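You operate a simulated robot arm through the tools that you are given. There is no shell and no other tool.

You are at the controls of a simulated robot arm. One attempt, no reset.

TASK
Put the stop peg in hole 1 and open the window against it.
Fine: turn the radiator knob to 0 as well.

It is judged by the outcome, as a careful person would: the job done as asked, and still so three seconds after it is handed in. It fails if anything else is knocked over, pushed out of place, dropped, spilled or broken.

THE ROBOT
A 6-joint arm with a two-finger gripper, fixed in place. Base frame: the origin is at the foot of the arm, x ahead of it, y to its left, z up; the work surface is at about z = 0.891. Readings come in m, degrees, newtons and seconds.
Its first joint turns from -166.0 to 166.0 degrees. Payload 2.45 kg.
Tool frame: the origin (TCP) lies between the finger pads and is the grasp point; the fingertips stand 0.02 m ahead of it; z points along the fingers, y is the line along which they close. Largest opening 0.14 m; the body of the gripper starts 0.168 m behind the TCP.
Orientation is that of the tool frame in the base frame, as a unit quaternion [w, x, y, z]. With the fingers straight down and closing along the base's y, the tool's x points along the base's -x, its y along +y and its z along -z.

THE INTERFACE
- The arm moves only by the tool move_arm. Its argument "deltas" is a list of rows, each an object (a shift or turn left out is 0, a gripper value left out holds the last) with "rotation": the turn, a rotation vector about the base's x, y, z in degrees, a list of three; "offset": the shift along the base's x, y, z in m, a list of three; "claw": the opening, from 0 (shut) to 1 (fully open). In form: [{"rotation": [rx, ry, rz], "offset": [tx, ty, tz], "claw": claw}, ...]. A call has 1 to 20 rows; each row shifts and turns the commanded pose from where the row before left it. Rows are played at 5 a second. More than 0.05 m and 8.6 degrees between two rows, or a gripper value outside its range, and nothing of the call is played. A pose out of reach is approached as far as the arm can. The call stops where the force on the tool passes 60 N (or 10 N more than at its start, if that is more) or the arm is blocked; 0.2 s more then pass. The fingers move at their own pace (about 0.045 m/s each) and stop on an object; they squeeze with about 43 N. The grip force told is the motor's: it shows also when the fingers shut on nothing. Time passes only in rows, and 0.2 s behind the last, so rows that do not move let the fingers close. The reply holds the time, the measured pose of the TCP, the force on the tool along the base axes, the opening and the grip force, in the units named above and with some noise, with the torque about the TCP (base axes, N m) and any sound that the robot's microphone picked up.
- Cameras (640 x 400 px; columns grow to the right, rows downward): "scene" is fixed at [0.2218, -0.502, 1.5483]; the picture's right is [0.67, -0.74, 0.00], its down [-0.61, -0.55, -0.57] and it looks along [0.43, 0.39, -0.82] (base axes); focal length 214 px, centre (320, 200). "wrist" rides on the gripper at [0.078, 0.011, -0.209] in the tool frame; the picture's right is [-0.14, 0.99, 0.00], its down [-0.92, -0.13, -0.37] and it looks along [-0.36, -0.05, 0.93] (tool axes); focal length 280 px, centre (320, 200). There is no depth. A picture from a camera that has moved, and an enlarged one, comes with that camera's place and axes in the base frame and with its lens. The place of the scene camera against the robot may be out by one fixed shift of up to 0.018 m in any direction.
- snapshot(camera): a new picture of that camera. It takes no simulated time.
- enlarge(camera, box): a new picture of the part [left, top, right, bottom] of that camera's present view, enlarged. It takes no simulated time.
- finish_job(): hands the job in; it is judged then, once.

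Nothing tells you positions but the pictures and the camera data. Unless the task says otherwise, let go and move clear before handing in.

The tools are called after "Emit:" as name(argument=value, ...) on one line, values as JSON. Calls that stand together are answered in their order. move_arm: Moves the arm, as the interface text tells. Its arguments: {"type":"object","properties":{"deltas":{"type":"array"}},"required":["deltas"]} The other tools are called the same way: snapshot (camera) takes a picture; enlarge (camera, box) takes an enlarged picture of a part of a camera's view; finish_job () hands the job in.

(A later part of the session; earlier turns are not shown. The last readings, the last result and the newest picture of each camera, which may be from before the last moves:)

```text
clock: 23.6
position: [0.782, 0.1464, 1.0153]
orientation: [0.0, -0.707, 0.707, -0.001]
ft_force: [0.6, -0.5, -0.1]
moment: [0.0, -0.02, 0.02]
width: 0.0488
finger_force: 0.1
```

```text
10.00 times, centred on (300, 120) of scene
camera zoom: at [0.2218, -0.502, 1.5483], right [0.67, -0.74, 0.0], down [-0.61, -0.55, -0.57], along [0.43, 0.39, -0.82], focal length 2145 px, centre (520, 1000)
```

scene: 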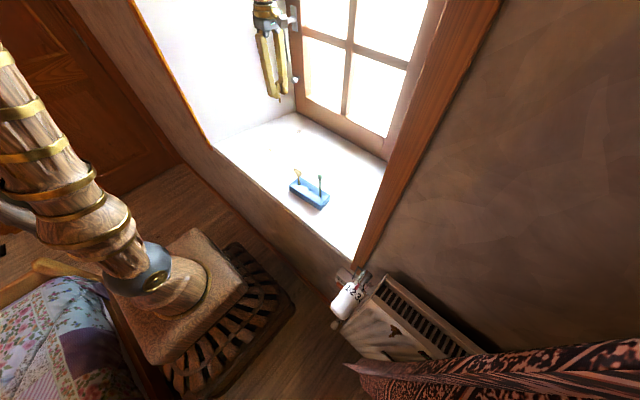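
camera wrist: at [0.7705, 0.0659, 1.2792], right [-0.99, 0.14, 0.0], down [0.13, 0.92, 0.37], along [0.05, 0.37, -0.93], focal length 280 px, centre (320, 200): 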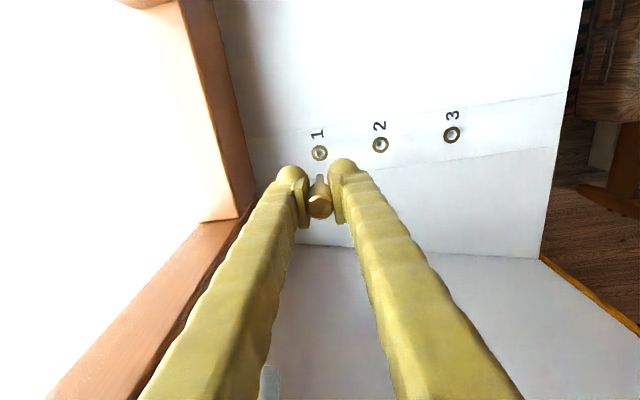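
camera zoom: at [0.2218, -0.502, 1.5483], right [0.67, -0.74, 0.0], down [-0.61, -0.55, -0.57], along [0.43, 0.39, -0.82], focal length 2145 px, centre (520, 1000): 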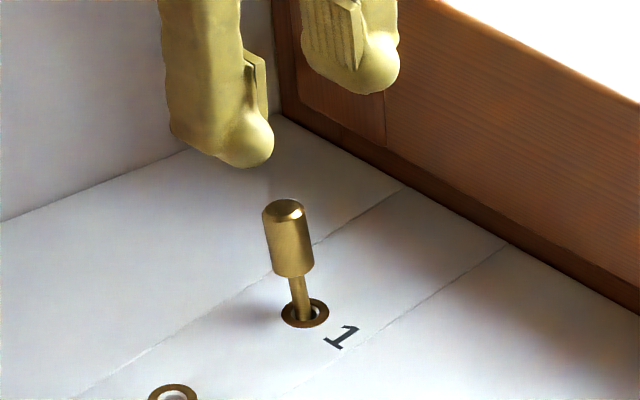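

The peg stands in hole 1 with about 2 cm of shaft inserted, leaning in its loose fit. I'll grip the head again and press gently to confirm it's at the bottom.

Emit:
move_arm(deltas=[{"offset": [0, 0.004, -0.03]}, {"offset": [0, 0.003, -0.03]}, {"offset": [0, 0.002, -0.02]}, {}, {"claw": 0.2}, {"claw": 0.1}, {"claw": 0.0}, {}, {}])

Emit:
enlarge(camera="wrist", box=[270, 140, 370, 240])

Emit:
enlarge(camera="scene", box=[280, 100, 320, 140])

```text
clock: 25.6
position: [0.7827, 0.1551, 0.9353]
orientation: [0.0, 0.707, -0.707, -0.001]
ft_force: [0.2, 0.3, 0.9]
moment: [-0.02, 0.03, 0.01]
width: 0.0179
finger_force: 43.2
```

```text
4.00 times, centred on (320, 190) of wrist
camera zoom: at [0.7715, 0.0763, 1.1437], right [-0.99, 0.14, 0.0], down [0.13, 0.92, 0.37], along [0.05, 0.37, -0.93], focal length 1122 px, centre (320, 240)
```

zoom: 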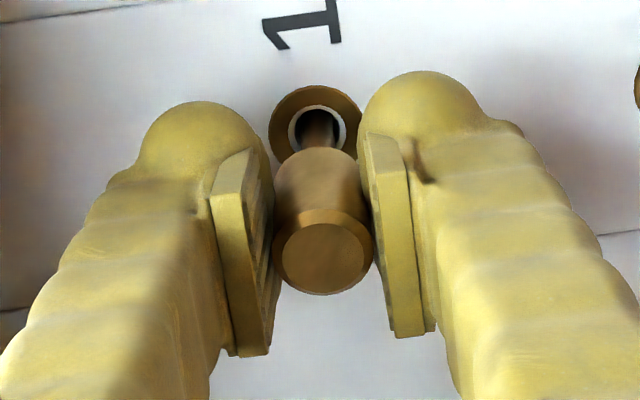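

```text
10.00 times, centred on (300, 120) of scene
camera zoom: at [0.2218, -0.502, 1.5483], right [0.67, -0.74, 0.0], down [-0.61, -0.55, -0.57], along [0.43, 0.39, -0.82], focal length 2145 px, centre (520, 1000)
```

zoom: 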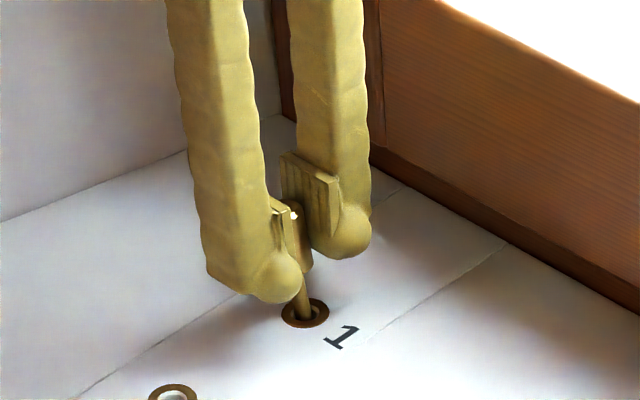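

Emit:
move_arm(deltas=[{"rotation": [3, 0, 0], "offset": [0, -0.0027, 0]}, {"rotation": [3, 0, 0], "offset": [0, -0.0027, 0]}, {"rotation": [3, 0, 0], "offset": [0, -0.002, 0]}, {}])

Emit:
enlarge(camera="scene", box=[280, 100, 320, 140])

Emit:
enlarge(camera="wrist", box=[270, 140, 370, 240])

```text
clock: 26.6
position: [0.7817, 0.1478, 0.935]
orientation: [0.057, -0.705, 0.705, 0.056]
ft_force: [0.2, -1.0, 4.3]
moment: [-0.06, -0.02, 0.01]
width: 0.0181
finger_force: 42.8
```

```text
10.00 times, centred on (300, 120) of scene
camera zoom: at [0.2218, -0.502, 1.5483], right [0.67, -0.74, 0.0], down [-0.61, -0.55, -0.57], along [0.43, 0.39, -0.82], focal length 2145 px, centre (520, 1000)
```

zoom: 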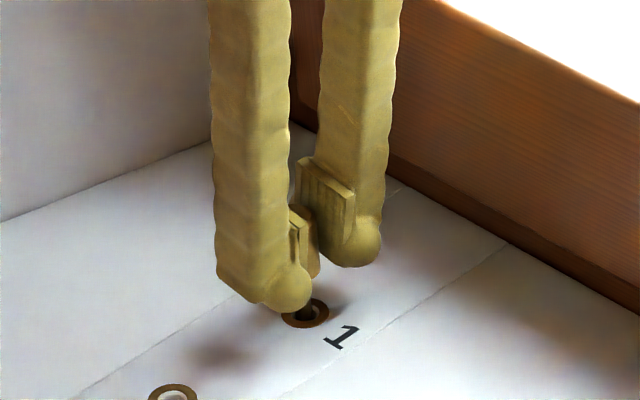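

```text
4.00 times, centred on (320, 190) of wrist
camera zoom: at [0.7715, 0.037, 1.1289], right [-0.99, 0.14, 0.02], down [0.13, 0.85, 0.51], along [0.05, 0.51, -0.86], focal length 1122 px, centre (320, 240)
```

zoom: 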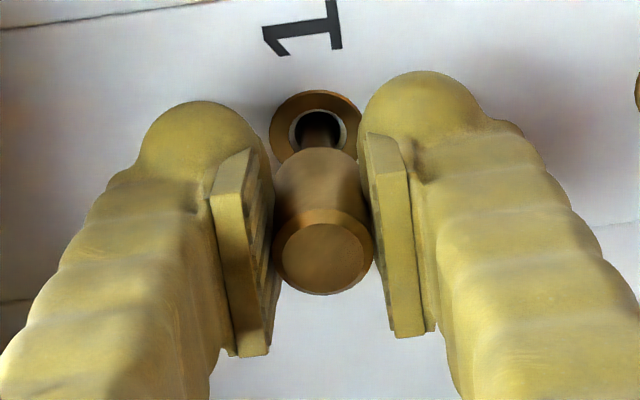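

Emit:
move_arm(deltas=[{"offset": [0, 0, -0.001]}, {"offset": [0, 0, -0.001]}, {}])

```text
clock: 27.4
position: [0.7831, 0.1473, 0.9341]
orientation: [-0.057, 0.705, -0.705, -0.056]
ft_force: [-0.1, -0.7, 39.4]
moment: [0.11, -0.01, 0.0]
width: 0.0182
finger_force: 43.1
```

The peg is firmly on the bottom of hole 1 (39 N for 2 mm of press), so it's seated. I'll relax, release and withdraw along the tool axis, then view the window handle.

Emit:
move_arm(deltas=[{"offset": [0, 0, 0.002]}, {}, {"claw": 0.16}, {"claw": 0.25}, {"claw": 0.35}, {"offset": [0, -0.003, 0.02]}, {"offset": [0, -0.005, 0.03]}, {"offset": [0, -0.006, 0.04]}, {"rotation": [-3, 0, 0], "offset": [0, 0, 0.03]}, {"rotation": [-3, 0, 0], "offset": [-0.02, 0, 0.02]}, {"rotation": [-3, 0, 0], "offset": [-0.02, 0, 0.0]}, {}])

Emit:
snapshot(camera="wrist")

Emit:
enlarge(camera="scene", box=[270, 60, 350, 140])

```text
clock: 30.0
position: [0.742, 0.1331, 1.075]
orientation: [0.001, -0.707, 0.707, 0.0]
ft_force: [0.4, 0.8, 0.7]
moment: [-0.02, -0.02, 0.01]
width: 0.0488
finger_force: 0.0
```

```text
taken
camera wrist: at [0.7311, 0.055, 1.2832], right [-0.99, 0.14, 0.0], down [0.13, 0.92, 0.37], along [0.05, 0.36, -0.93], focal length 280 px, centre (320, 200)
```

wrist: 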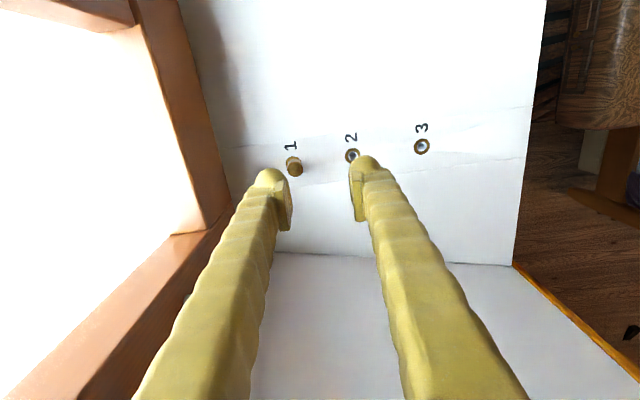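

```text
5.00 times, centred on (310, 100) of scene
camera zoom: at [0.2218, -0.502, 1.5483], right [0.67, -0.74, 0.0], down [-0.61, -0.55, -0.57], along [0.43, 0.39, -0.82], focal length 1072 px, centre (370, 700)
```

zoom: 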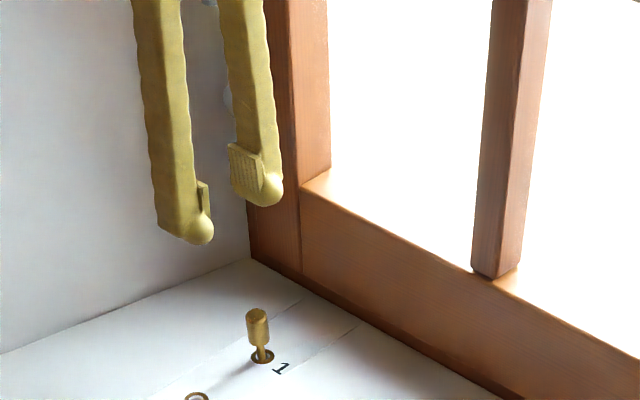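

The peg stands upright in hole 1. Next I'll swing the tool to point horizontally at the window, fingers closed one above the other, so I can push the handle from its wall side.

Emit:
move_arm(deltas=[{"rotation": [0, -8.18, 0], "offset": [-0.002, -0.003, 0.02], "claw": 0.0}, {"rotation": [0, -8.18, 0], "offset": [-0.002, -0.003, 0.02]}, {"rotation": [0, -8.18, 0], "offset": [-0.002, -0.003, 0.02]}, {"rotation": [0, -8.18, 0], "offset": [-0.002, -0.003, 0.02]}, {"rotation": [0, -8.18, 0], "offset": [-0.002, -0.003, 0.02]}, {"rotation": [0, -8.18, 0], "offset": [-0.002, -0.003, 0.015]}, {"rotation": [0, -8.18, 0], "offset": [-0.002, -0.003, 0.01]}, {"rotation": [0, -8.18, 0], "offset": [-0.002, -0.003, 0]}, {"rotation": [0, -8.18, 0], "offset": [0, -0.003, 0]}, {"rotation": [0, -8.18, 0]}, {"rotation": [0, -8.18, 0]}, {}])

Emit:
snapshot(camera="wrist")

Emit:
snapshot(camera="scene")

```text
clock: 32.6
position: [0.7252, 0.1083, 1.2009]
orientation: [0.501, -0.5, 0.499, -0.5]
ft_force: [0.0, 1.1, 0.1]
moment: [-0.01, -0.01, 0.01]
width: 0.0
finger_force: 29.2
```

```text
taken
camera wrist: at [0.517, 0.028, 1.1886], right [0.0, 0.14, -0.99], down [-0.37, 0.92, 0.13], along [0.93, 0.37, 0.05], focal length 280 px, centre (320, 200)
```

wrist: 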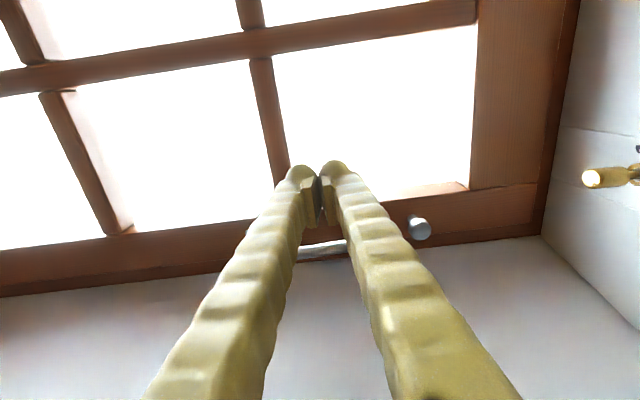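

```text
taken
```

scene: 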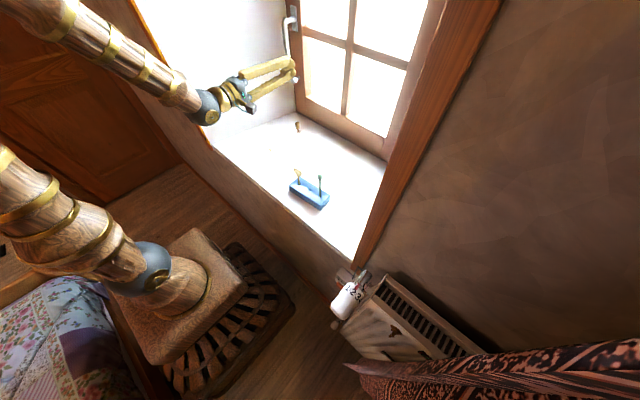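

The tool now points at the window. I'll drop a bit lower and sideways to get an unobstructed look at the handle.

Emit:
move_arm(deltas=[{"offset": [-0.01, 0.02, -0.03]}, {"offset": [-0.01, 0.02, -0.03]}, {"offset": [-0.005, 0.02, -0.03]}, {"offset": [0, 0.02, -0.02]}, {}])

Emit:
snapshot(camera="wrist")

Emit:
enlarge(camera="scene", box=[200, 0, 340, 130])

```text
clock: 33.8
position: [0.7328, 0.2007, 1.1064]
orientation: [0.5, -0.5, 0.5, -0.5]
ft_force: [-0.6, -0.2, 0.1]
moment: [-0.01, 0.02, -0.02]
width: 0.0003
finger_force: 29.1
out of reach, approached as far as the arm can: row 1, 2, 3
```

```text
taken
camera wrist: at [0.5242, 0.1218, 1.0966], right [0.0, 0.14, -0.99], down [-0.37, 0.92, 0.13], along [0.93, 0.37, 0.05], focal length 280 px, centre (320, 200)
```

wrist: 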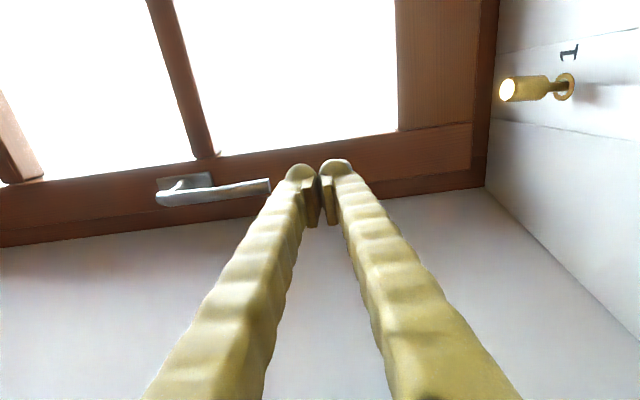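

```text
3.08 times, centred on (270, 65) of scene
camera zoom: at [0.2218, -0.502, 1.5483], right [0.67, -0.74, 0.0], down [-0.61, -0.55, -0.57], along [0.43, 0.39, -0.82], focal length 660 px, centre (474, 615)
```

zoom: 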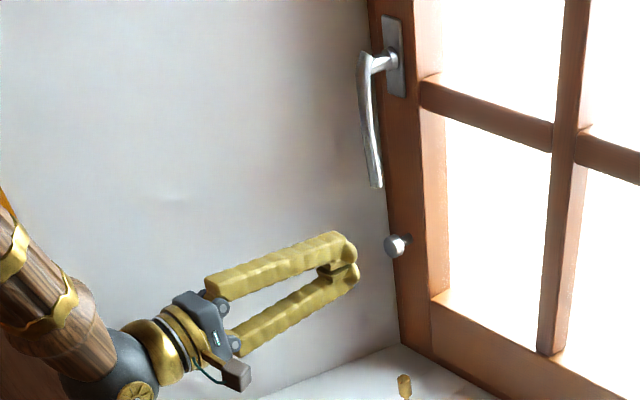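

The handle grip hangs from its pivot (y≈0.208, z≈1.287) down to about z≈1.165, and my horizontal tool has a minimum reach near r≈0.76. I'll step forward a little to re-sync the commanded pose.

Emit:
move_arm(deltas=[{"offset": [0.02, 0, 0.02]}, {"offset": [0.02, 0, 0.02]}, {}])

```text
clock: 34.6
position: [0.7727, 0.2002, 1.148]
orientation: [0.5, -0.5, 0.5, -0.5]
ft_force: [-0.2, 0.0, 0.1]
moment: [-0.04, -0.02, 0.0]
width: 0.0001
finger_force: 29.2
```

Emit:
move_arm(deltas=[{"offset": [-0.004, 0.026, 0.016]}, {"offset": [-0.004, 0.026, 0.016]}, {"offset": [0.02, 0, 0]}, {"offset": [0.02, 0, 0]}, {}])

Emit:
snapshot(camera="wrist")

Emit:
enlarge(camera="scene", box=[200, 0, 340, 130])

```text
clock: 35.8
position: [0.8055, 0.2524, 1.1806]
orientation: [-0.5, 0.5, -0.5, 0.5]
ft_force: [-0.6, -0.8, -0.2]
moment: [-0.01, -0.02, -0.02]
width: 0.0
finger_force: 29.1
```

```text
taken
camera wrist: at [0.5962, 0.1729, 1.1687], right [0.0, 0.14, -0.99], down [-0.37, 0.92, 0.13], along [0.93, 0.36, 0.05], focal length 280 px, centre (320, 200)
```

wrist: 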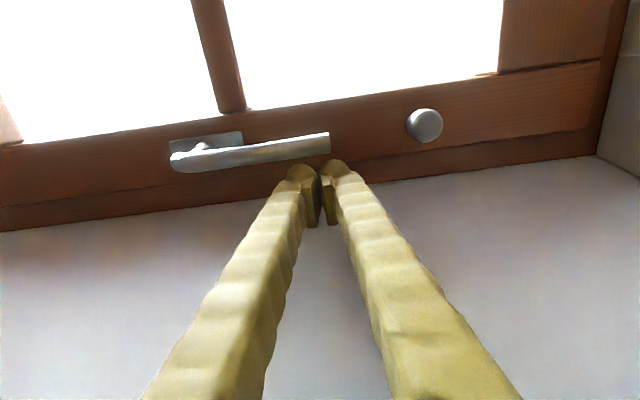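

```text
3.08 times, centred on (270, 65) of scene
camera zoom: at [0.2218, -0.502, 1.5483], right [0.67, -0.74, 0.0], down [-0.61, -0.55, -0.57], along [0.43, 0.39, -0.82], focal length 660 px, centre (474, 615)
```

zoom: 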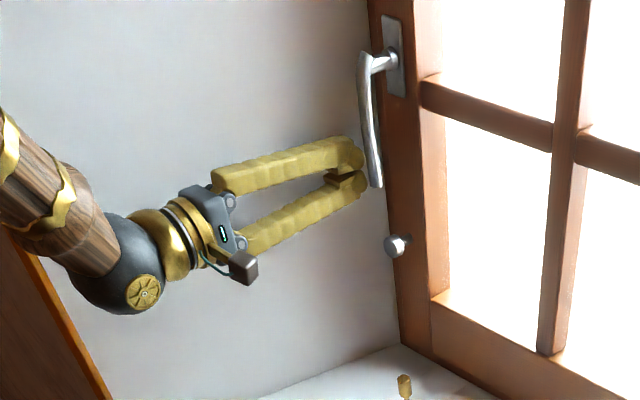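

The fist is beside the handle's lower end on the wall side. I'll advance to x≈0.82 and push the handle along its arc (first about 30°).

Emit:
move_arm(deltas=[{"offset": [0.015, 0, 0.006]}, {"offset": [0, -0.016, 0]}, {"offset": [0, -0.013, -0.0015]}, {"offset": [0, -0.014, -0.0015]}, {"offset": [0, -0.013, 0.001]}, {"offset": [0, -0.014, 0.0025]}, {}])

Emit:
snapshot(camera="wrist")

Emit:
enlarge(camera="scene", box=[200, 0, 340, 130])

```text
clock: 37.4
position: [0.8187, 0.1811, 1.1872]
orientation: [-0.499, 0.5, -0.5, 0.501]
ft_force: [-0.3, 0.1, 0.2]
moment: [0.0, 0.0, -0.04]
width: 0.0
finger_force: 29.3
```

```text
taken
camera wrist: at [0.6106, 0.1026, 1.1756], right [0.0, 0.14, -0.99], down [-0.37, 0.92, 0.13], along [0.93, 0.36, 0.05], focal length 280 px, centre (320, 200)
```

wrist: 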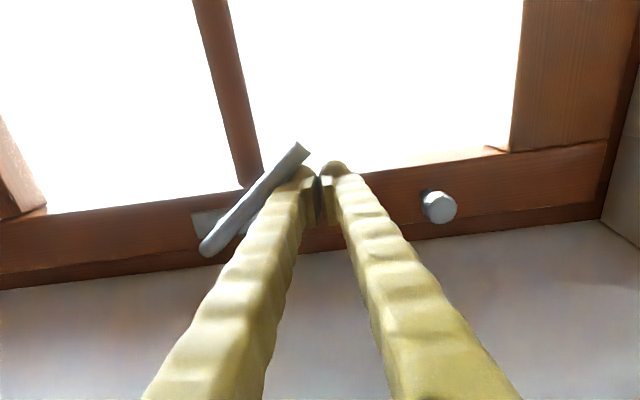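

```text
3.08 times, centred on (270, 65) of scene
camera zoom: at [0.2218, -0.502, 1.5483], right [0.67, -0.74, 0.0], down [-0.61, -0.55, -0.57], along [0.43, 0.39, -0.82], focal length 660 px, centre (474, 615)
```

zoom: 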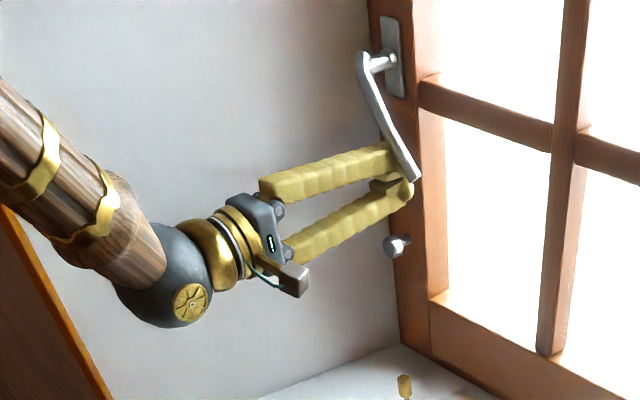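

The handle turns easily (about 35–40° now). I'll continue along the arc to horizontal.

Emit:
move_arm(deltas=[{"offset": [0, -0.012, 0.004]}, {"offset": [0, -0.012, 0.006]}, {"offset": [0, -0.011, 0.008]}, {"offset": [0, -0.0105, 0.009]}, {"offset": [0, -0.0085, 0.0105]}, {"offset": [0, -0.008, 0.011]}, {"offset": [0, -0.005, 0.012]}, {}])

Emit:
snapshot(camera="wrist")

Emit:
enlarge(camera="scene", box=[200, 0, 340, 130])

```text
clock: 39.2
position: [0.8204, 0.1149, 1.2482]
orientation: [0.5, -0.5, 0.501, -0.5]
ft_force: [0.3, -0.6, -0.1]
moment: [0.03, -0.02, -0.01]
width: 0.0
finger_force: 29.6
```

```text
taken
camera wrist: at [0.6114, 0.0361, 1.2363], right [0.0, 0.14, -0.99], down [-0.37, 0.92, 0.13], along [0.93, 0.37, 0.05], focal length 280 px, centre (320, 200)
```

wrist: 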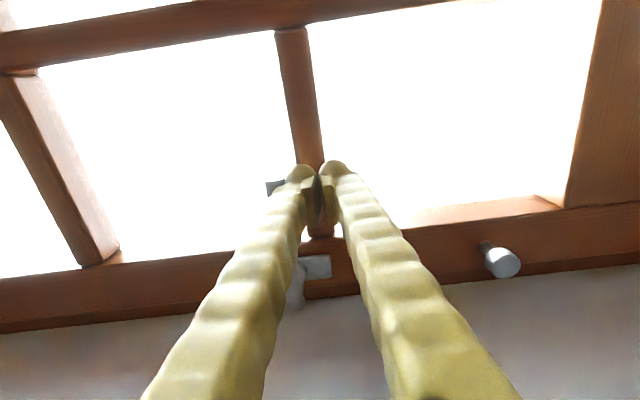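

```text
3.08 times, centred on (270, 65) of scene
camera zoom: at [0.2218, -0.502, 1.5483], right [0.67, -0.74, 0.0], down [-0.61, -0.55, -0.57], along [0.43, 0.39, -0.82], focal length 660 px, centre (474, 615)
```

zoom: 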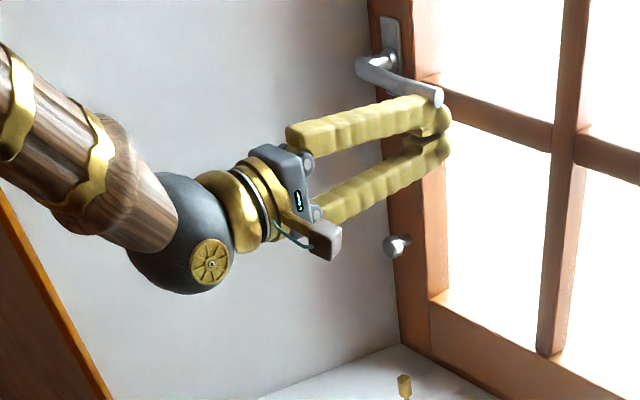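

The handle now looks horizontal. I'll nudge a couple of millimetres more to see whether it's on its end stop.

Emit:
move_arm(deltas=[{"offset": [0, 0, 0.002]}, {"offset": [0, 0, 0.002]}, {}])

Emit:
enlarge(camera="wrist", box=[240, 150, 360, 320])

Emit:
enlarge(camera="scene", box=[265, 0, 325, 50])

```text
clock: 40.0
position: [0.821, 0.1152, 1.2509]
orientation: [0.5, -0.5, 0.501, -0.5]
ft_force: [-0.6, -1.9, -5.0]
moment: [-0.02, 0.0, 0.01]
width: 0.0001
finger_force: 29.5
```

```text
2.35 times, centred on (300, 235) of wrist
camera zoom: at [0.6111, 0.036, 1.24], right [0.0, 0.14, -0.99], down [-0.37, 0.92, 0.13], along [0.93, 0.36, 0.05], focal length 660 px, centre (367, 118)
```

zoom: 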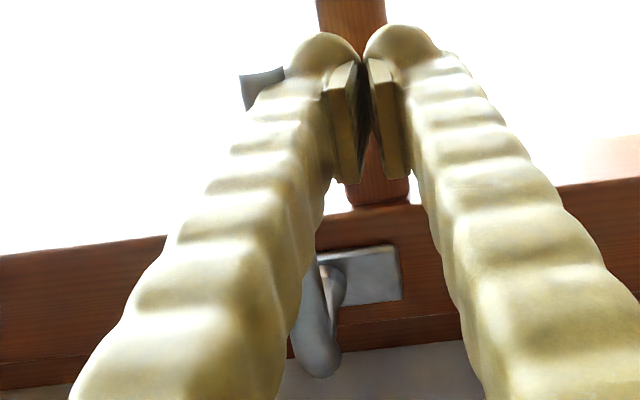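

```text
8.00 times, centred on (295, 25) of scene
camera zoom: at [0.2218, -0.502, 1.5483], right [0.67, -0.74, 0.0], down [-0.61, -0.55, -0.57], along [0.43, 0.39, -0.82], focal length 1716 px, centre (520, 1600)
```

zoom: 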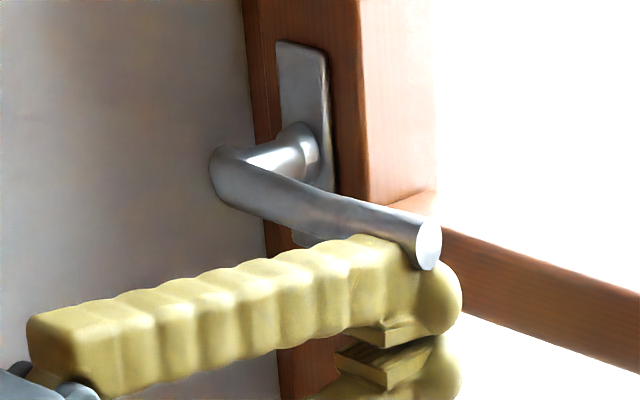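

Emit:
move_arm(deltas=[{"offset": [0, 0, 0.002]}, {}])

```text
clock: 40.6
position: [0.8204, 0.1149, 1.2521]
orientation: [-0.499, 0.501, -0.501, 0.499]
ft_force: [-1.1, -0.7, -23.8]
moment: [-0.22, -0.05, 0.02]
width: 0.0
finger_force: 29.7
```

The handle is on its horizontal stop (24 N). Since the pull knob would put me past the arm's minimum reach when pulling, I'll pull by the now-horizontal handle bar instead: back off, open the fingers, and straddle the bar from above and below.

Emit:
move_arm(deltas=[{"offset": [0, 0, -0.01]}, {"offset": [-0.03, 0, 0]}, {"offset": [-0.03, 0, 0]}, {"offset": [-0.03, 0.01, 0.01], "claw": 0.4}, {"offset": [0, 0.02, 0.03]}, {}])

Emit:
snapshot(camera="wrist")

Emit:
enlarge(camera="scene", box=[200, 0, 340, 130])

```text
clock: 42.0
position: [0.7301, 0.1455, 1.2833]
orientation: [-0.5, 0.5, -0.5, 0.5]
ft_force: [-0.1, 0.2, 0.9]
moment: [0.0, 0.03, 0.03]
width: 0.0561
finger_force: 0.0
```

```text
taken
camera wrist: at [0.5207, 0.0665, 1.2724], right [0.0, 0.14, -0.99], down [-0.37, 0.92, 0.13], along [0.93, 0.36, 0.05], focal length 280 px, centre (320, 200)
```

wrist: 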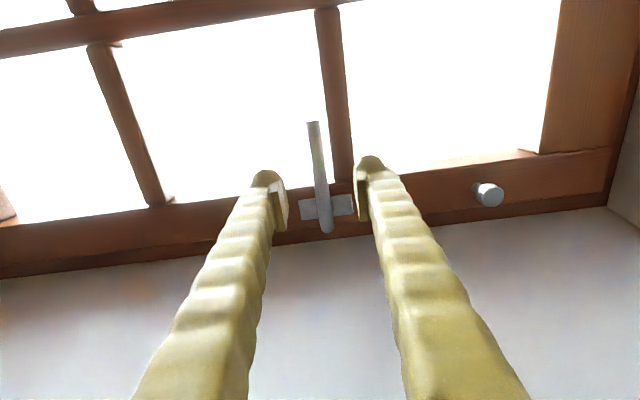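

```text
3.08 times, centred on (270, 65) of scene
camera zoom: at [0.2218, -0.502, 1.5483], right [0.67, -0.74, 0.0], down [-0.61, -0.55, -0.57], along [0.43, 0.39, -0.82], focal length 660 px, centre (474, 615)
```

zoom: 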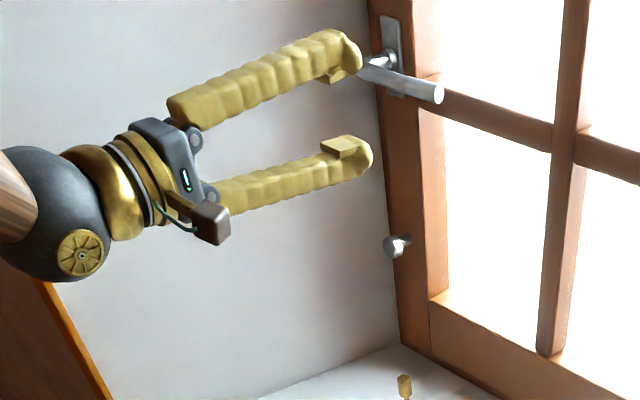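

The bar sits right between the open fingers (z≈1.285). I'll advance, close on it, and check.

Emit:
move_arm(deltas=[{"offset": [0.03, 0, 0.001]}, {"offset": [0.03, 0, 0.001]}, {"offset": [0.03, 0, 0]}, {}, {"claw": 0.2}, {"claw": 0.1}, {"claw": 0.0}, {}, {}])

Emit:
snapshot(camera="wrist")

Emit:
enlarge(camera="scene", box=[200, 0, 340, 130])

```text
clock: 44.0
position: [0.8205, 0.1454, 1.2864]
orientation: [-0.5, 0.5, -0.5, 0.501]
ft_force: [1.0, 0.1, -4.3]
moment: [-0.05, -0.02, 0.02]
width: 0.0111
finger_force: 38.7
```

```text
taken
camera wrist: at [0.6119, 0.0659, 1.274], right [0.0, 0.14, -0.99], down [-0.37, 0.92, 0.13], along [0.93, 0.37, 0.05], focal length 280 px, centre (320, 200)
```

wrist: 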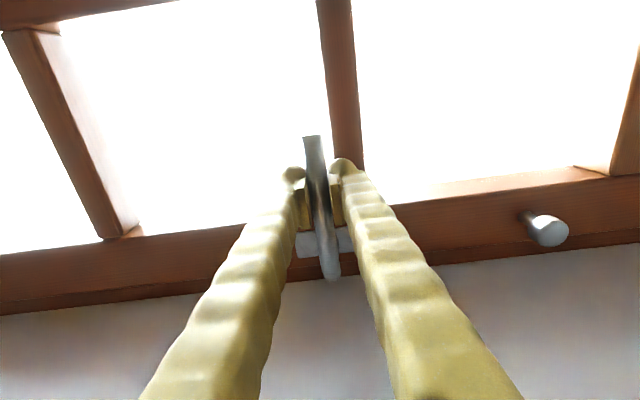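

```text
3.08 times, centred on (270, 65) of scene
camera zoom: at [0.2218, -0.502, 1.5483], right [0.67, -0.74, 0.0], down [-0.61, -0.55, -0.57], along [0.43, 0.39, -0.82], focal length 660 px, centre (474, 615)
```

zoom: 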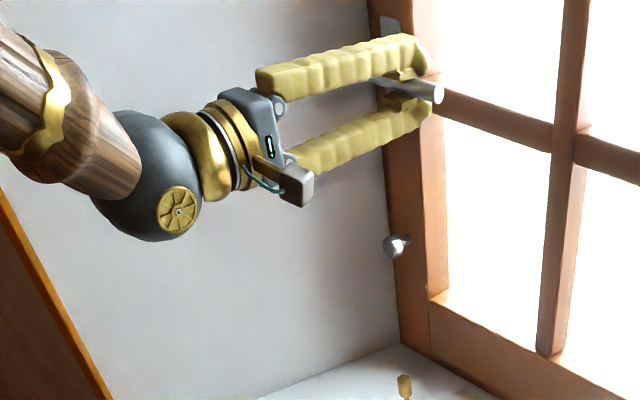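

I'm holding the bar. I'll pull a first small step (2° of swing), following the sash arc, to see whether the window follows.

Emit:
move_arm(deltas=[{"rotation": [0, 0, 1], "offset": [-0.0086, -0.0013, 0]}, {"rotation": [0, 0, 1], "offset": [-0.0086, -0.0014, 0]}, {}])

Emit:
enlarge(camera="scene", box=[250, 0, 390, 150])

Emit:
snapshot(camera="wrist")

```text
clock: 44.8
position: [0.8023, 0.1423, 1.2844]
orientation: [0.509, -0.509, 0.491, -0.491]
ft_force: [-1.4, 4.4, -5.8]
moment: [-0.04, -0.02, -0.23]
width: 0.0111
finger_force: 38.3
```

```text
2.67 times, centred on (320, 75) of scene
camera zoom: at [0.2218, -0.502, 1.5483], right [0.67, -0.74, 0.0], down [-0.61, -0.55, -0.57], along [0.43, 0.39, -0.82], focal length 572 px, centre (320, 533)
```

zoom: 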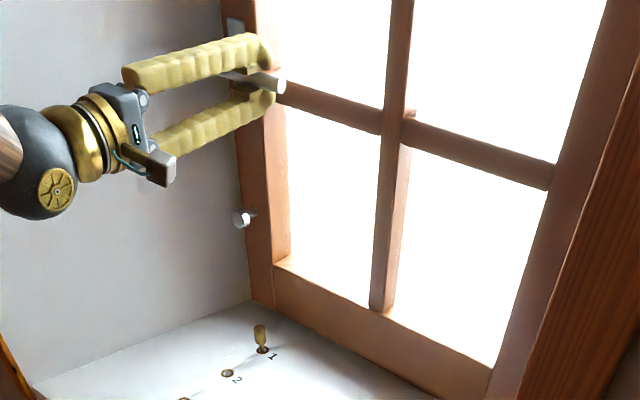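

```text
taken
camera wrist: at [0.5971, 0.0565, 1.2739], right [-0.01, 0.14, -0.99], down [-0.4, 0.91, 0.13], along [0.92, 0.4, 0.05], focal length 280 px, centre (320, 200)
```

wrist: 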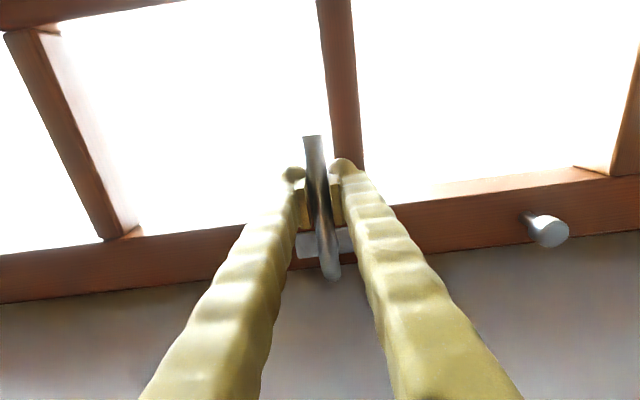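

The window follows the pull. I'll continue along the arc to about 7°.

Emit:
move_arm(deltas=[{"rotation": [0, 0, 1], "offset": [-0.0086, -0.0012, 0]}, {"rotation": [0, 0, 1], "offset": [-0.0086, -0.0014, 0]}, {"rotation": [0, 0, 1], "offset": [-0.0085, -0.0016, 0]}, {"rotation": [0, 0, 1], "offset": [-0.0085, -0.0017, 0]}, {"rotation": [0, 0, 1], "offset": [-0.0085, -0.0019, 0]}, {}])

Emit:
enlarge(camera="scene", box=[230, 30, 390, 150])

Emit:
enlarge(camera="scene", box=[275, 105, 325, 145])

```text
clock: 46.0
position: [0.7564, 0.16, 1.2846]
orientation: [-0.521, 0.528, -0.477, 0.471]
ft_force: [1.0, -4.8, -7.4]
moment: [0.13, -0.04, -0.1]
width: 0.0113
finger_force: 38.4
out of reach, approached as far as the arm can: row 3, 4, 5
stopped in row 5: the force on the tool passed its limit at 70 N (the readings are from after the stop); the commanded pose is now the measured one
```

```text
3.33 times, centred on (310, 90) of scene
camera zoom: at [0.2218, -0.502, 1.5483], right [0.67, -0.74, 0.0], down [-0.61, -0.55, -0.57], along [0.43, 0.39, -0.82], focal length 715 px, centre (353, 567)
```

zoom: 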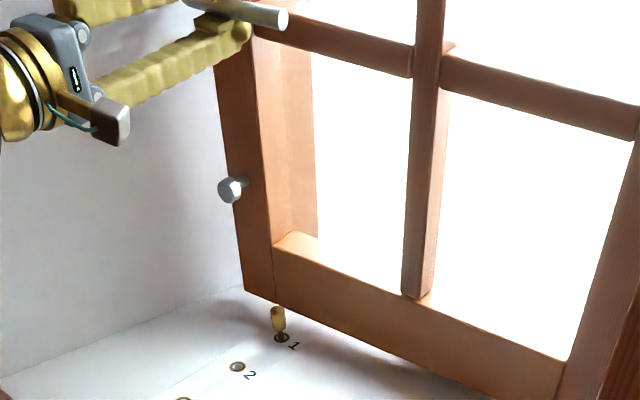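

```text
10.00 times, centred on (300, 125) of scene
camera zoom: at [0.2218, -0.502, 1.5483], right [0.67, -0.74, 0.0], down [-0.61, -0.55, -0.57], along [0.43, 0.39, -0.82], focal length 2145 px, centre (520, 950)
```

zoom: 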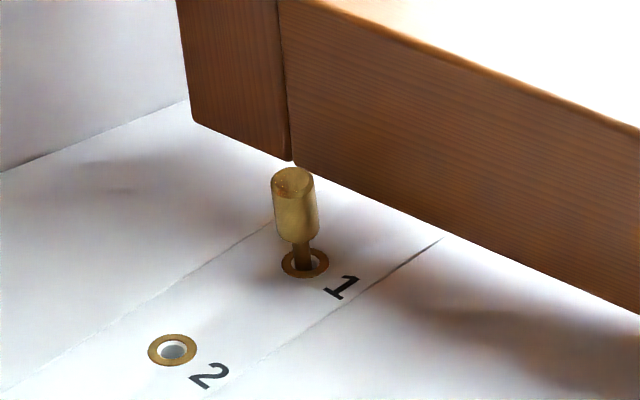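

The arm hit its folded-reach limit (yawing with the sash brought the wrist too close), and the grip slid a bit along the bar; the peg is undisturbed. The bar can pivot between the pads, so I'll yaw the tool the other way to move the wrist outward, then keep pulling.

Emit:
move_arm(deltas=[{"rotation": [0, 0, -5]}, {"rotation": [0, 0, -5]}, {"rotation": [0, 0, -5]}, {"rotation": [0, 0, -5]}, {"rotation": [0, 0, -5]}, {}])

Emit:
snapshot(camera="scene")

Emit:
snapshot(camera="wrist")

```text
clock: 47.4
position: [0.7547, 0.1608, 1.2851]
orientation: [0.407, -0.412, 0.58, -0.573]
ft_force: [-0.2, -7.3, -20.0]
moment: [0.01, -0.1, -0.76]
width: 0.0113
finger_force: 37.7
```

```text
taken
```

scene: 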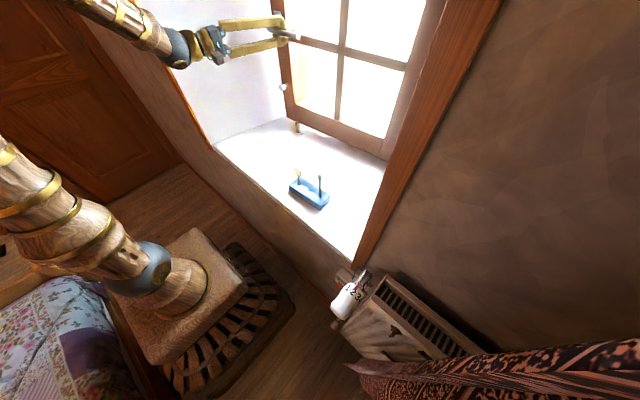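

```text
taken
camera wrist: at [0.5328, 0.1553, 1.2766], right [0.03, 0.13, -0.99], down [-0.04, 0.99, 0.13], along [1.0, 0.04, 0.04], focal length 280 px, centre (320, 200)
```

wrist: 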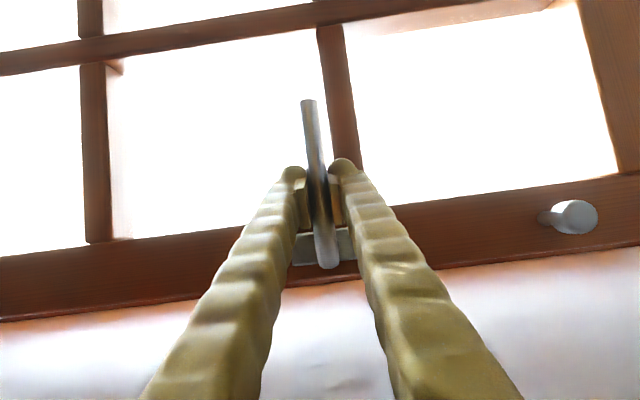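

Emit:
move_arm(deltas=[{"offset": [-0.003, -0.001, -0.002]}, {"offset": [-0.005, -0.0012, 0]}, {"offset": [-0.005, -0.0012, 0]}, {}])

Emit:
enlarge(camera="scene", box=[275, 105, 325, 145])

```text
clock: 48.4
position: [0.7431, 0.1577, 1.2837]
orientation: [0.407, -0.411, 0.58, -0.573]
ft_force: [-0.2, 0.4, 4.4]
moment: [0.17, 0.09, 0.06]
width: 0.011
finger_force: 38.0
```

```text
10.00 times, centred on (300, 125) of scene
camera zoom: at [0.2218, -0.502, 1.5483], right [0.67, -0.74, 0.0], down [-0.61, -0.55, -0.57], along [0.43, 0.39, -0.82], focal length 2145 px, centre (520, 950)
```

zoom: 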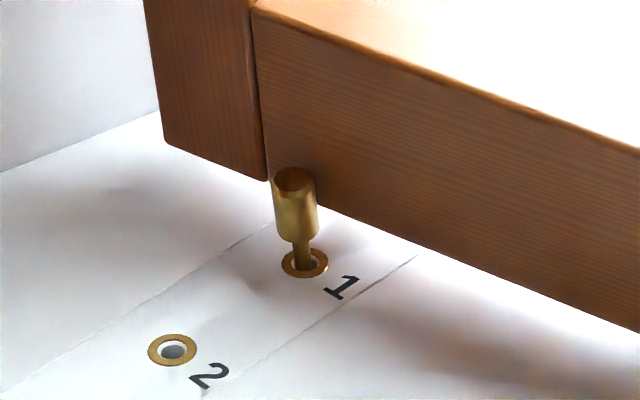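

The window is close to the peg now. I'll keep pulling in small steps and watch for contact.

Emit:
move_arm(deltas=[{"offset": [-0.004, -0.001, 0]}, {"offset": [-0.004, -0.001, 0]}, {}])

Emit:
enlarge(camera="scene", box=[275, 105, 325, 145])

```text
clock: 49.2
position: [0.7349, 0.1553, 1.2847]
orientation: [0.406, -0.412, 0.58, -0.574]
ft_force: [39.1, -2.5, 7.7]
moment: [0.3, 0.1, 0.58]
width: 0.0112
finger_force: 38.0
```

```text
10.00 times, centred on (300, 125) of scene
camera zoom: at [0.2218, -0.502, 1.5483], right [0.67, -0.74, 0.0], down [-0.61, -0.55, -0.57], along [0.43, 0.39, -0.82], focal length 2145 px, centre (520, 950)
```

zoom: 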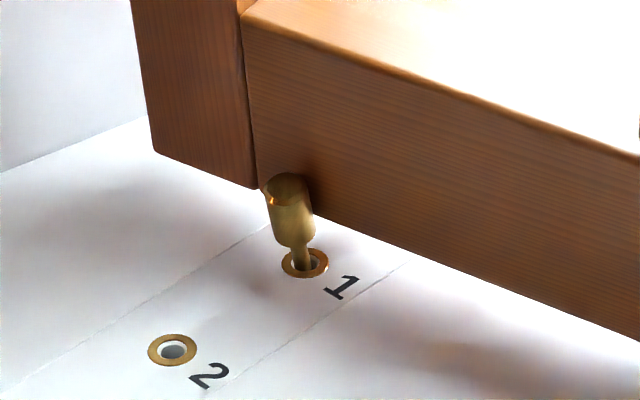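

Contact: 39 N back-force and the sash bears on the peg. I'll relax the pull slightly and let go of the handle without pushing the window back.

Emit:
move_arm(deltas=[{"offset": [0.001, 0, 0]}, {"offset": [0.0008, 0, 0]}, {}])

```text
clock: 50.0
position: [0.7371, 0.1561, 1.2836]
orientation: [0.406, -0.414, 0.58, -0.572]
ft_force: [5.7, 12.2, 7.4]
moment: [0.36, 0.14, -0.34]
width: 0.0108
finger_force: 37.8
```

Emit:
move_arm(deltas=[{"claw": 0.1}, {"claw": 0.2}, {"claw": 0.4}, {"claw": 0.5}, {}, {}])

Emit:
snapshot(camera="wrist")

Emit:
enlarge(camera="scene", box=[230, 0, 390, 150])

Emit:
enlarge(camera="scene", box=[275, 105, 325, 145])

```text
clock: 51.4
position: [0.7362, 0.1555, 1.2843]
orientation: [0.406, -0.413, 0.579, -0.574]
ft_force: [-0.2, 0.0, -0.4]
moment: [0.04, -0.02, -0.02]
width: 0.0699
finger_force: 0.0
```

```text
taken
camera wrist: at [0.5138, 0.1497, 1.2753], right [0.03, 0.13, -0.99], down [-0.04, 0.99, 0.13], along [1.0, 0.04, 0.04], focal length 280 px, centre (320, 200)
```

wrist: 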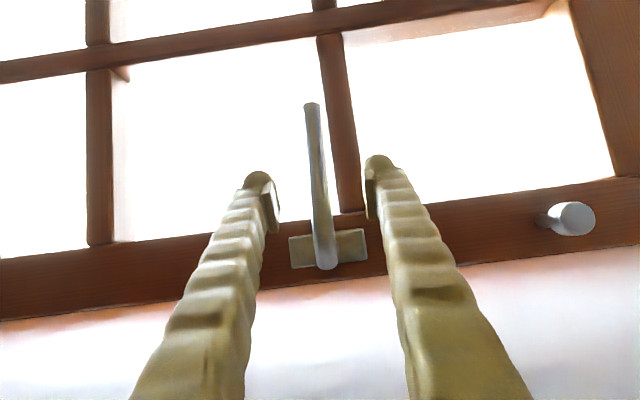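

```text
2.67 times, centred on (310, 75) of scene
camera zoom: at [0.2218, -0.502, 1.5483], right [0.67, -0.74, 0.0], down [-0.61, -0.55, -0.57], along [0.43, 0.39, -0.82], focal length 572 px, centre (347, 533)
```

zoom: 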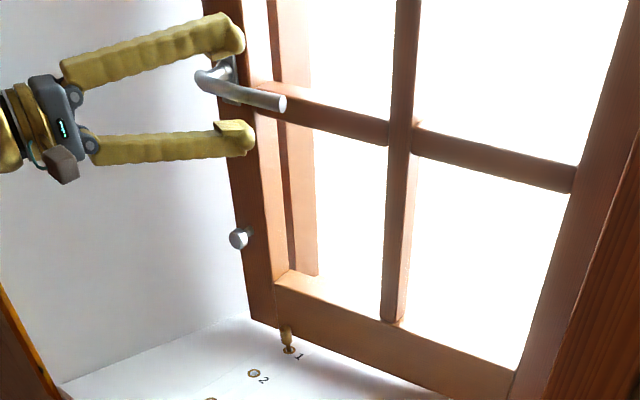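

```text
10.00 times, centred on (300, 125) of scene
camera zoom: at [0.2218, -0.502, 1.5483], right [0.67, -0.74, 0.0], down [-0.61, -0.55, -0.57], along [0.43, 0.39, -0.82], focal length 2145 px, centre (520, 950)
```

zoom: 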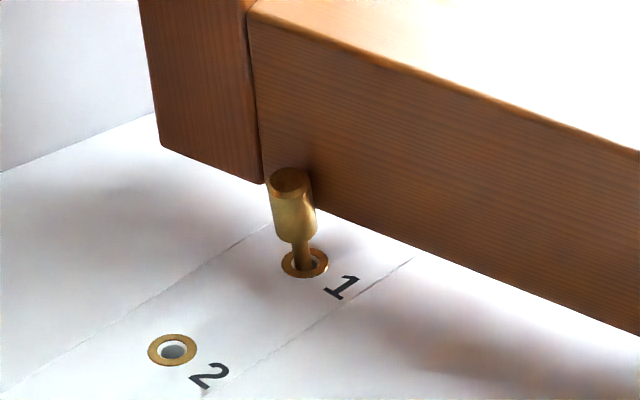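

The window rests against the peg and the fingers are free of the bar. I'll back straight out along the tool axis.

Emit:
move_arm(deltas=[{"offset": [-0.019, 0.0065, 0]}, {"offset": [-0.019, 0.0065, 0]}, {}])

Emit:
enlarge(camera="scene", box=[200, 0, 360, 150])

```text
clock: 52.2
position: [0.6982, 0.1682, 1.2834]
orientation: [0.406, -0.414, 0.58, -0.573]
ft_force: [0.0, 0.7, 0.3]
moment: [0.04, 0.02, 0.01]
width: 0.0701
finger_force: 0.0
```

```text
2.67 times, centred on (280, 75) of scene
camera zoom: at [0.2218, -0.502, 1.5483], right [0.67, -0.74, 0.0], down [-0.61, -0.55, -0.57], along [0.43, 0.39, -0.82], focal length 572 px, centre (427, 533)
```

zoom: 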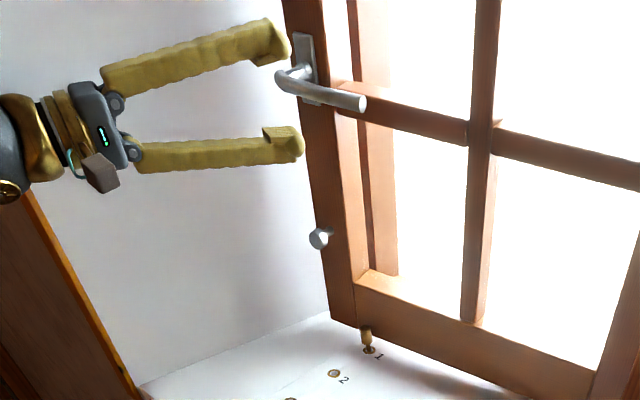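

The fingers are clear of the handle and the window stays put. Now I'll close the fingers, pitch the tool down and back away toward the middle of the niche, on the way to the radiator knob.

Emit:
move_arm(deltas=[{"claw": 0.2}, {"claw": 0.0}, {}, {"rotation": [2.67, 7.73, 0], "offset": [-0.003, 0, 0]}, {"rotation": [2.67, 7.73, 0], "offset": [-0.003, 0, 0]}, {"rotation": [2.67, 7.73, 0], "offset": [-0.004, 0, 0]}, {"rotation": [2.67, 7.73, 0], "offset": [-0.004, 0, 0]}, {"rotation": [2.67, 7.73, 0], "offset": [-0.009, -0.0097, -0.009]}, {"rotation": [2.67, 7.73, 0], "offset": [-0.009, -0.0097, -0.009]}, {"rotation": [2.67, 7.73, 0], "offset": [-0.009, -0.0097, -0.009]}, {"rotation": [2.67, 7.73, 0], "offset": [-0.009, -0.0097, -0.009]}, {"rotation": [2.67, 7.73, 0], "offset": [-0.009, -0.0097, -0.009]}, {"rotation": [2.67, 7.73, 0], "offset": [-0.009, -0.0097, -0.009]}, {"rotation": [2.67, 7.73, 0], "offset": [-0.009, -0.0097, -0.009]}, {}])

Emit:
snapshot(camera="scene")

Emit:
snapshot(camera="wrist")

```text
clock: 55.4
position: [0.6224, 0.1017, 1.2211]
orientation: [-0.005, -0.581, 0.814, 0.004]
ft_force: [0.0, 0.0, 0.1]
moment: [0.0, -0.01, 0.02]
width: 0.0001
finger_force: 29.4
```

```text
taken
```

scene: 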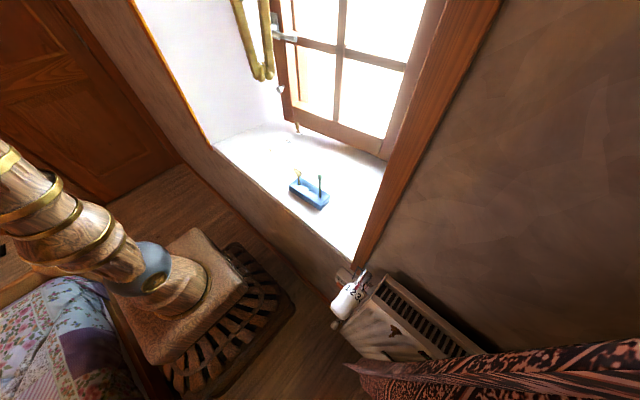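

```text
taken
camera wrist: at [0.5888, 0.0295, 1.4301], right [-0.89, 0.45, 0.01], down [0.43, 0.83, 0.37], along [0.16, 0.33, -0.93], focal length 280 px, centre (320, 200)
```

wrist: 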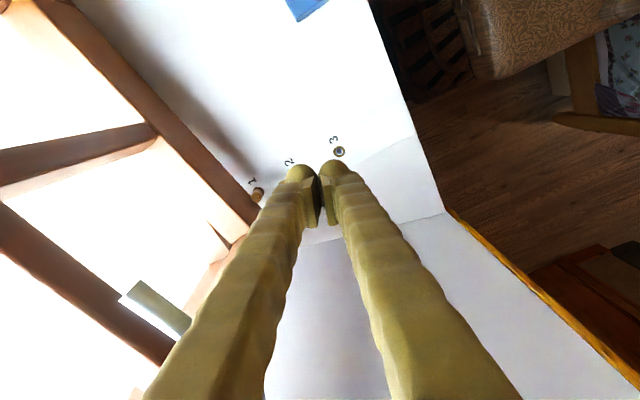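

Emit:
enlarge(camera="wrist", box=[230, 160, 290, 220])

Emit:
enlarge(camera="scene", box=[275, 105, 325, 145])

Emit:
enlarge(camera="scene", box=[320, 255, 400, 335])

```text
6.67 times, centred on (260, 190) of wrist
camera zoom: at [0.5888, 0.0295, 1.4301], right [-0.89, 0.45, 0.01], down [0.43, 0.83, 0.37], along [0.16, 0.33, -0.93], focal length 1869 px, centre (720, 267)
```

zoom: 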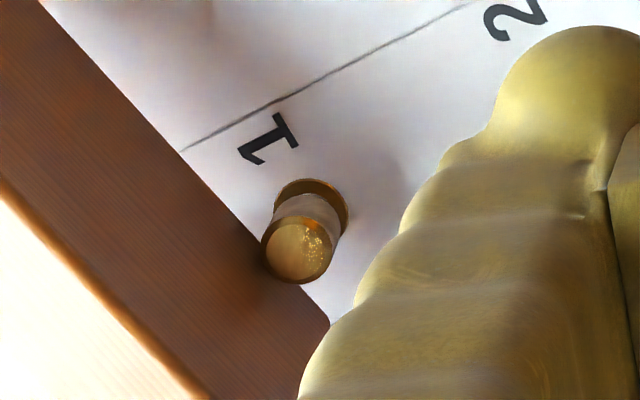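

```text
10.00 times, centred on (300, 125) of scene
camera zoom: at [0.2218, -0.502, 1.5483], right [0.67, -0.74, 0.0], down [-0.61, -0.55, -0.57], along [0.43, 0.39, -0.82], focal length 2145 px, centre (520, 950)
```

zoom: 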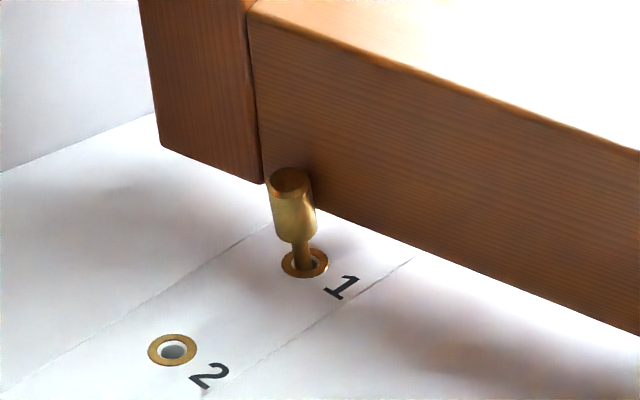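

```text
5.00 times, centred on (360, 295) of scene
camera zoom: at [0.2218, -0.502, 1.5483], right [0.67, -0.74, 0.0], down [-0.61, -0.55, -0.57], along [0.43, 0.39, -0.82], focal length 1072 px, centre (120, -275)
```

zoom: 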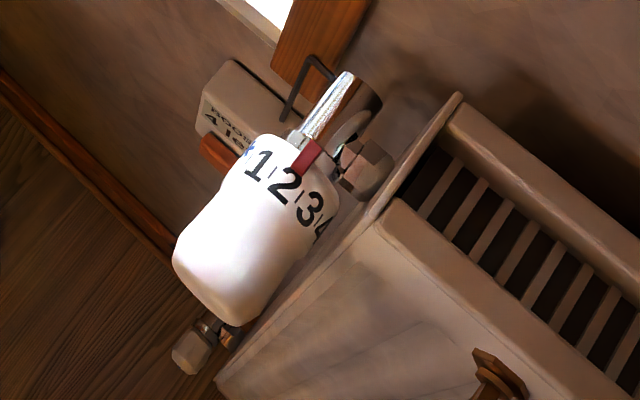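

The window rests against the peg, which leans against it in hole 1. The knob (scale 0,*,1,2…, pointer at 2) is near (0.34, -0.49, ~0.95), axis along x. I'll move over to inspect it with the wrist camera.

Emit:
move_arm(deltas=[{"rotation": [0, -0.73, 0], "offset": [0, 0, 0]}, {"rotation": [0, 0, -7.88], "offset": [-0.0146, -0.036, -0.013]}, {"rotation": [0, 0, -7.88], "offset": [-0.0146, -0.036, -0.013]}, {"rotation": [0, 0, -7.88], "offset": [-0.0146, -0.036, -0.013]}, {"rotation": [0, 0, -7.88], "offset": [-0.0146, -0.036, -0.013]}, {"rotation": [0, 0, -7.88], "offset": [-0.0146, -0.036, -0.013]}, {"rotation": [0, 0, -7.88], "offset": [-0.0146, -0.036, -0.013]}, {"rotation": [0, 0, -7.88], "offset": [-0.0146, -0.036, -0.013]}, {"rotation": [0, 0, -7.88], "offset": [-0.02, -0.038, 0]}, {"rotation": [0, 0, -7.88], "offset": [-0.02, -0.038, 0]}, {"offset": [-0.02, -0.038, 0]}, {"offset": [-0.02, -0.038, 0]}, {"offset": [-0.02, -0.038, 0]}, {}])

Emit:
snapshot(camera="wrist")

Emit:
snapshot(camera="scene")

```text
clock: 58.4
position: [0.4189, -0.3414, 1.1292]
orientation: [0.002, 0.0, 1.0, -0.002]
ft_force: [-0.4, -0.5, -0.1]
moment: [-0.06, 0.02, 0.0]
width: 0.0002
finger_force: 29.7
```

```text
taken
camera wrist: at [0.3404, -0.3314, 1.3389], right [0.14, 0.99, 0.0], down [0.92, -0.13, 0.37], along [0.37, -0.05, -0.93], focal length 280 px, centre (320, 200)
```

wrist: 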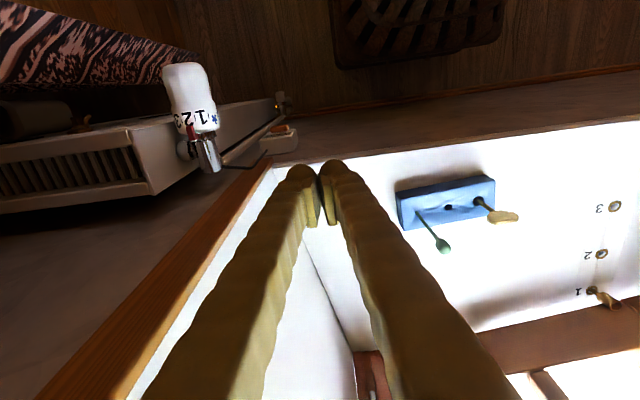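

```text
taken
```

scene: 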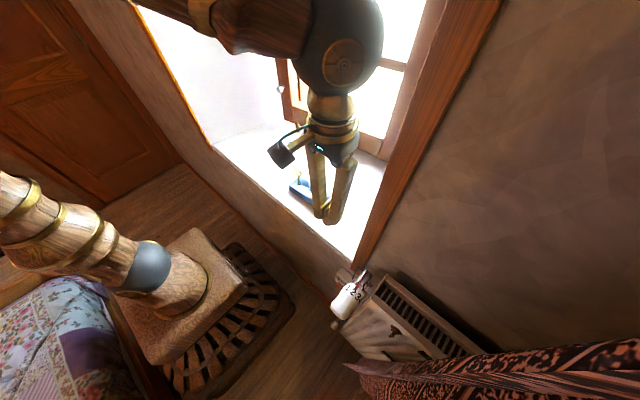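

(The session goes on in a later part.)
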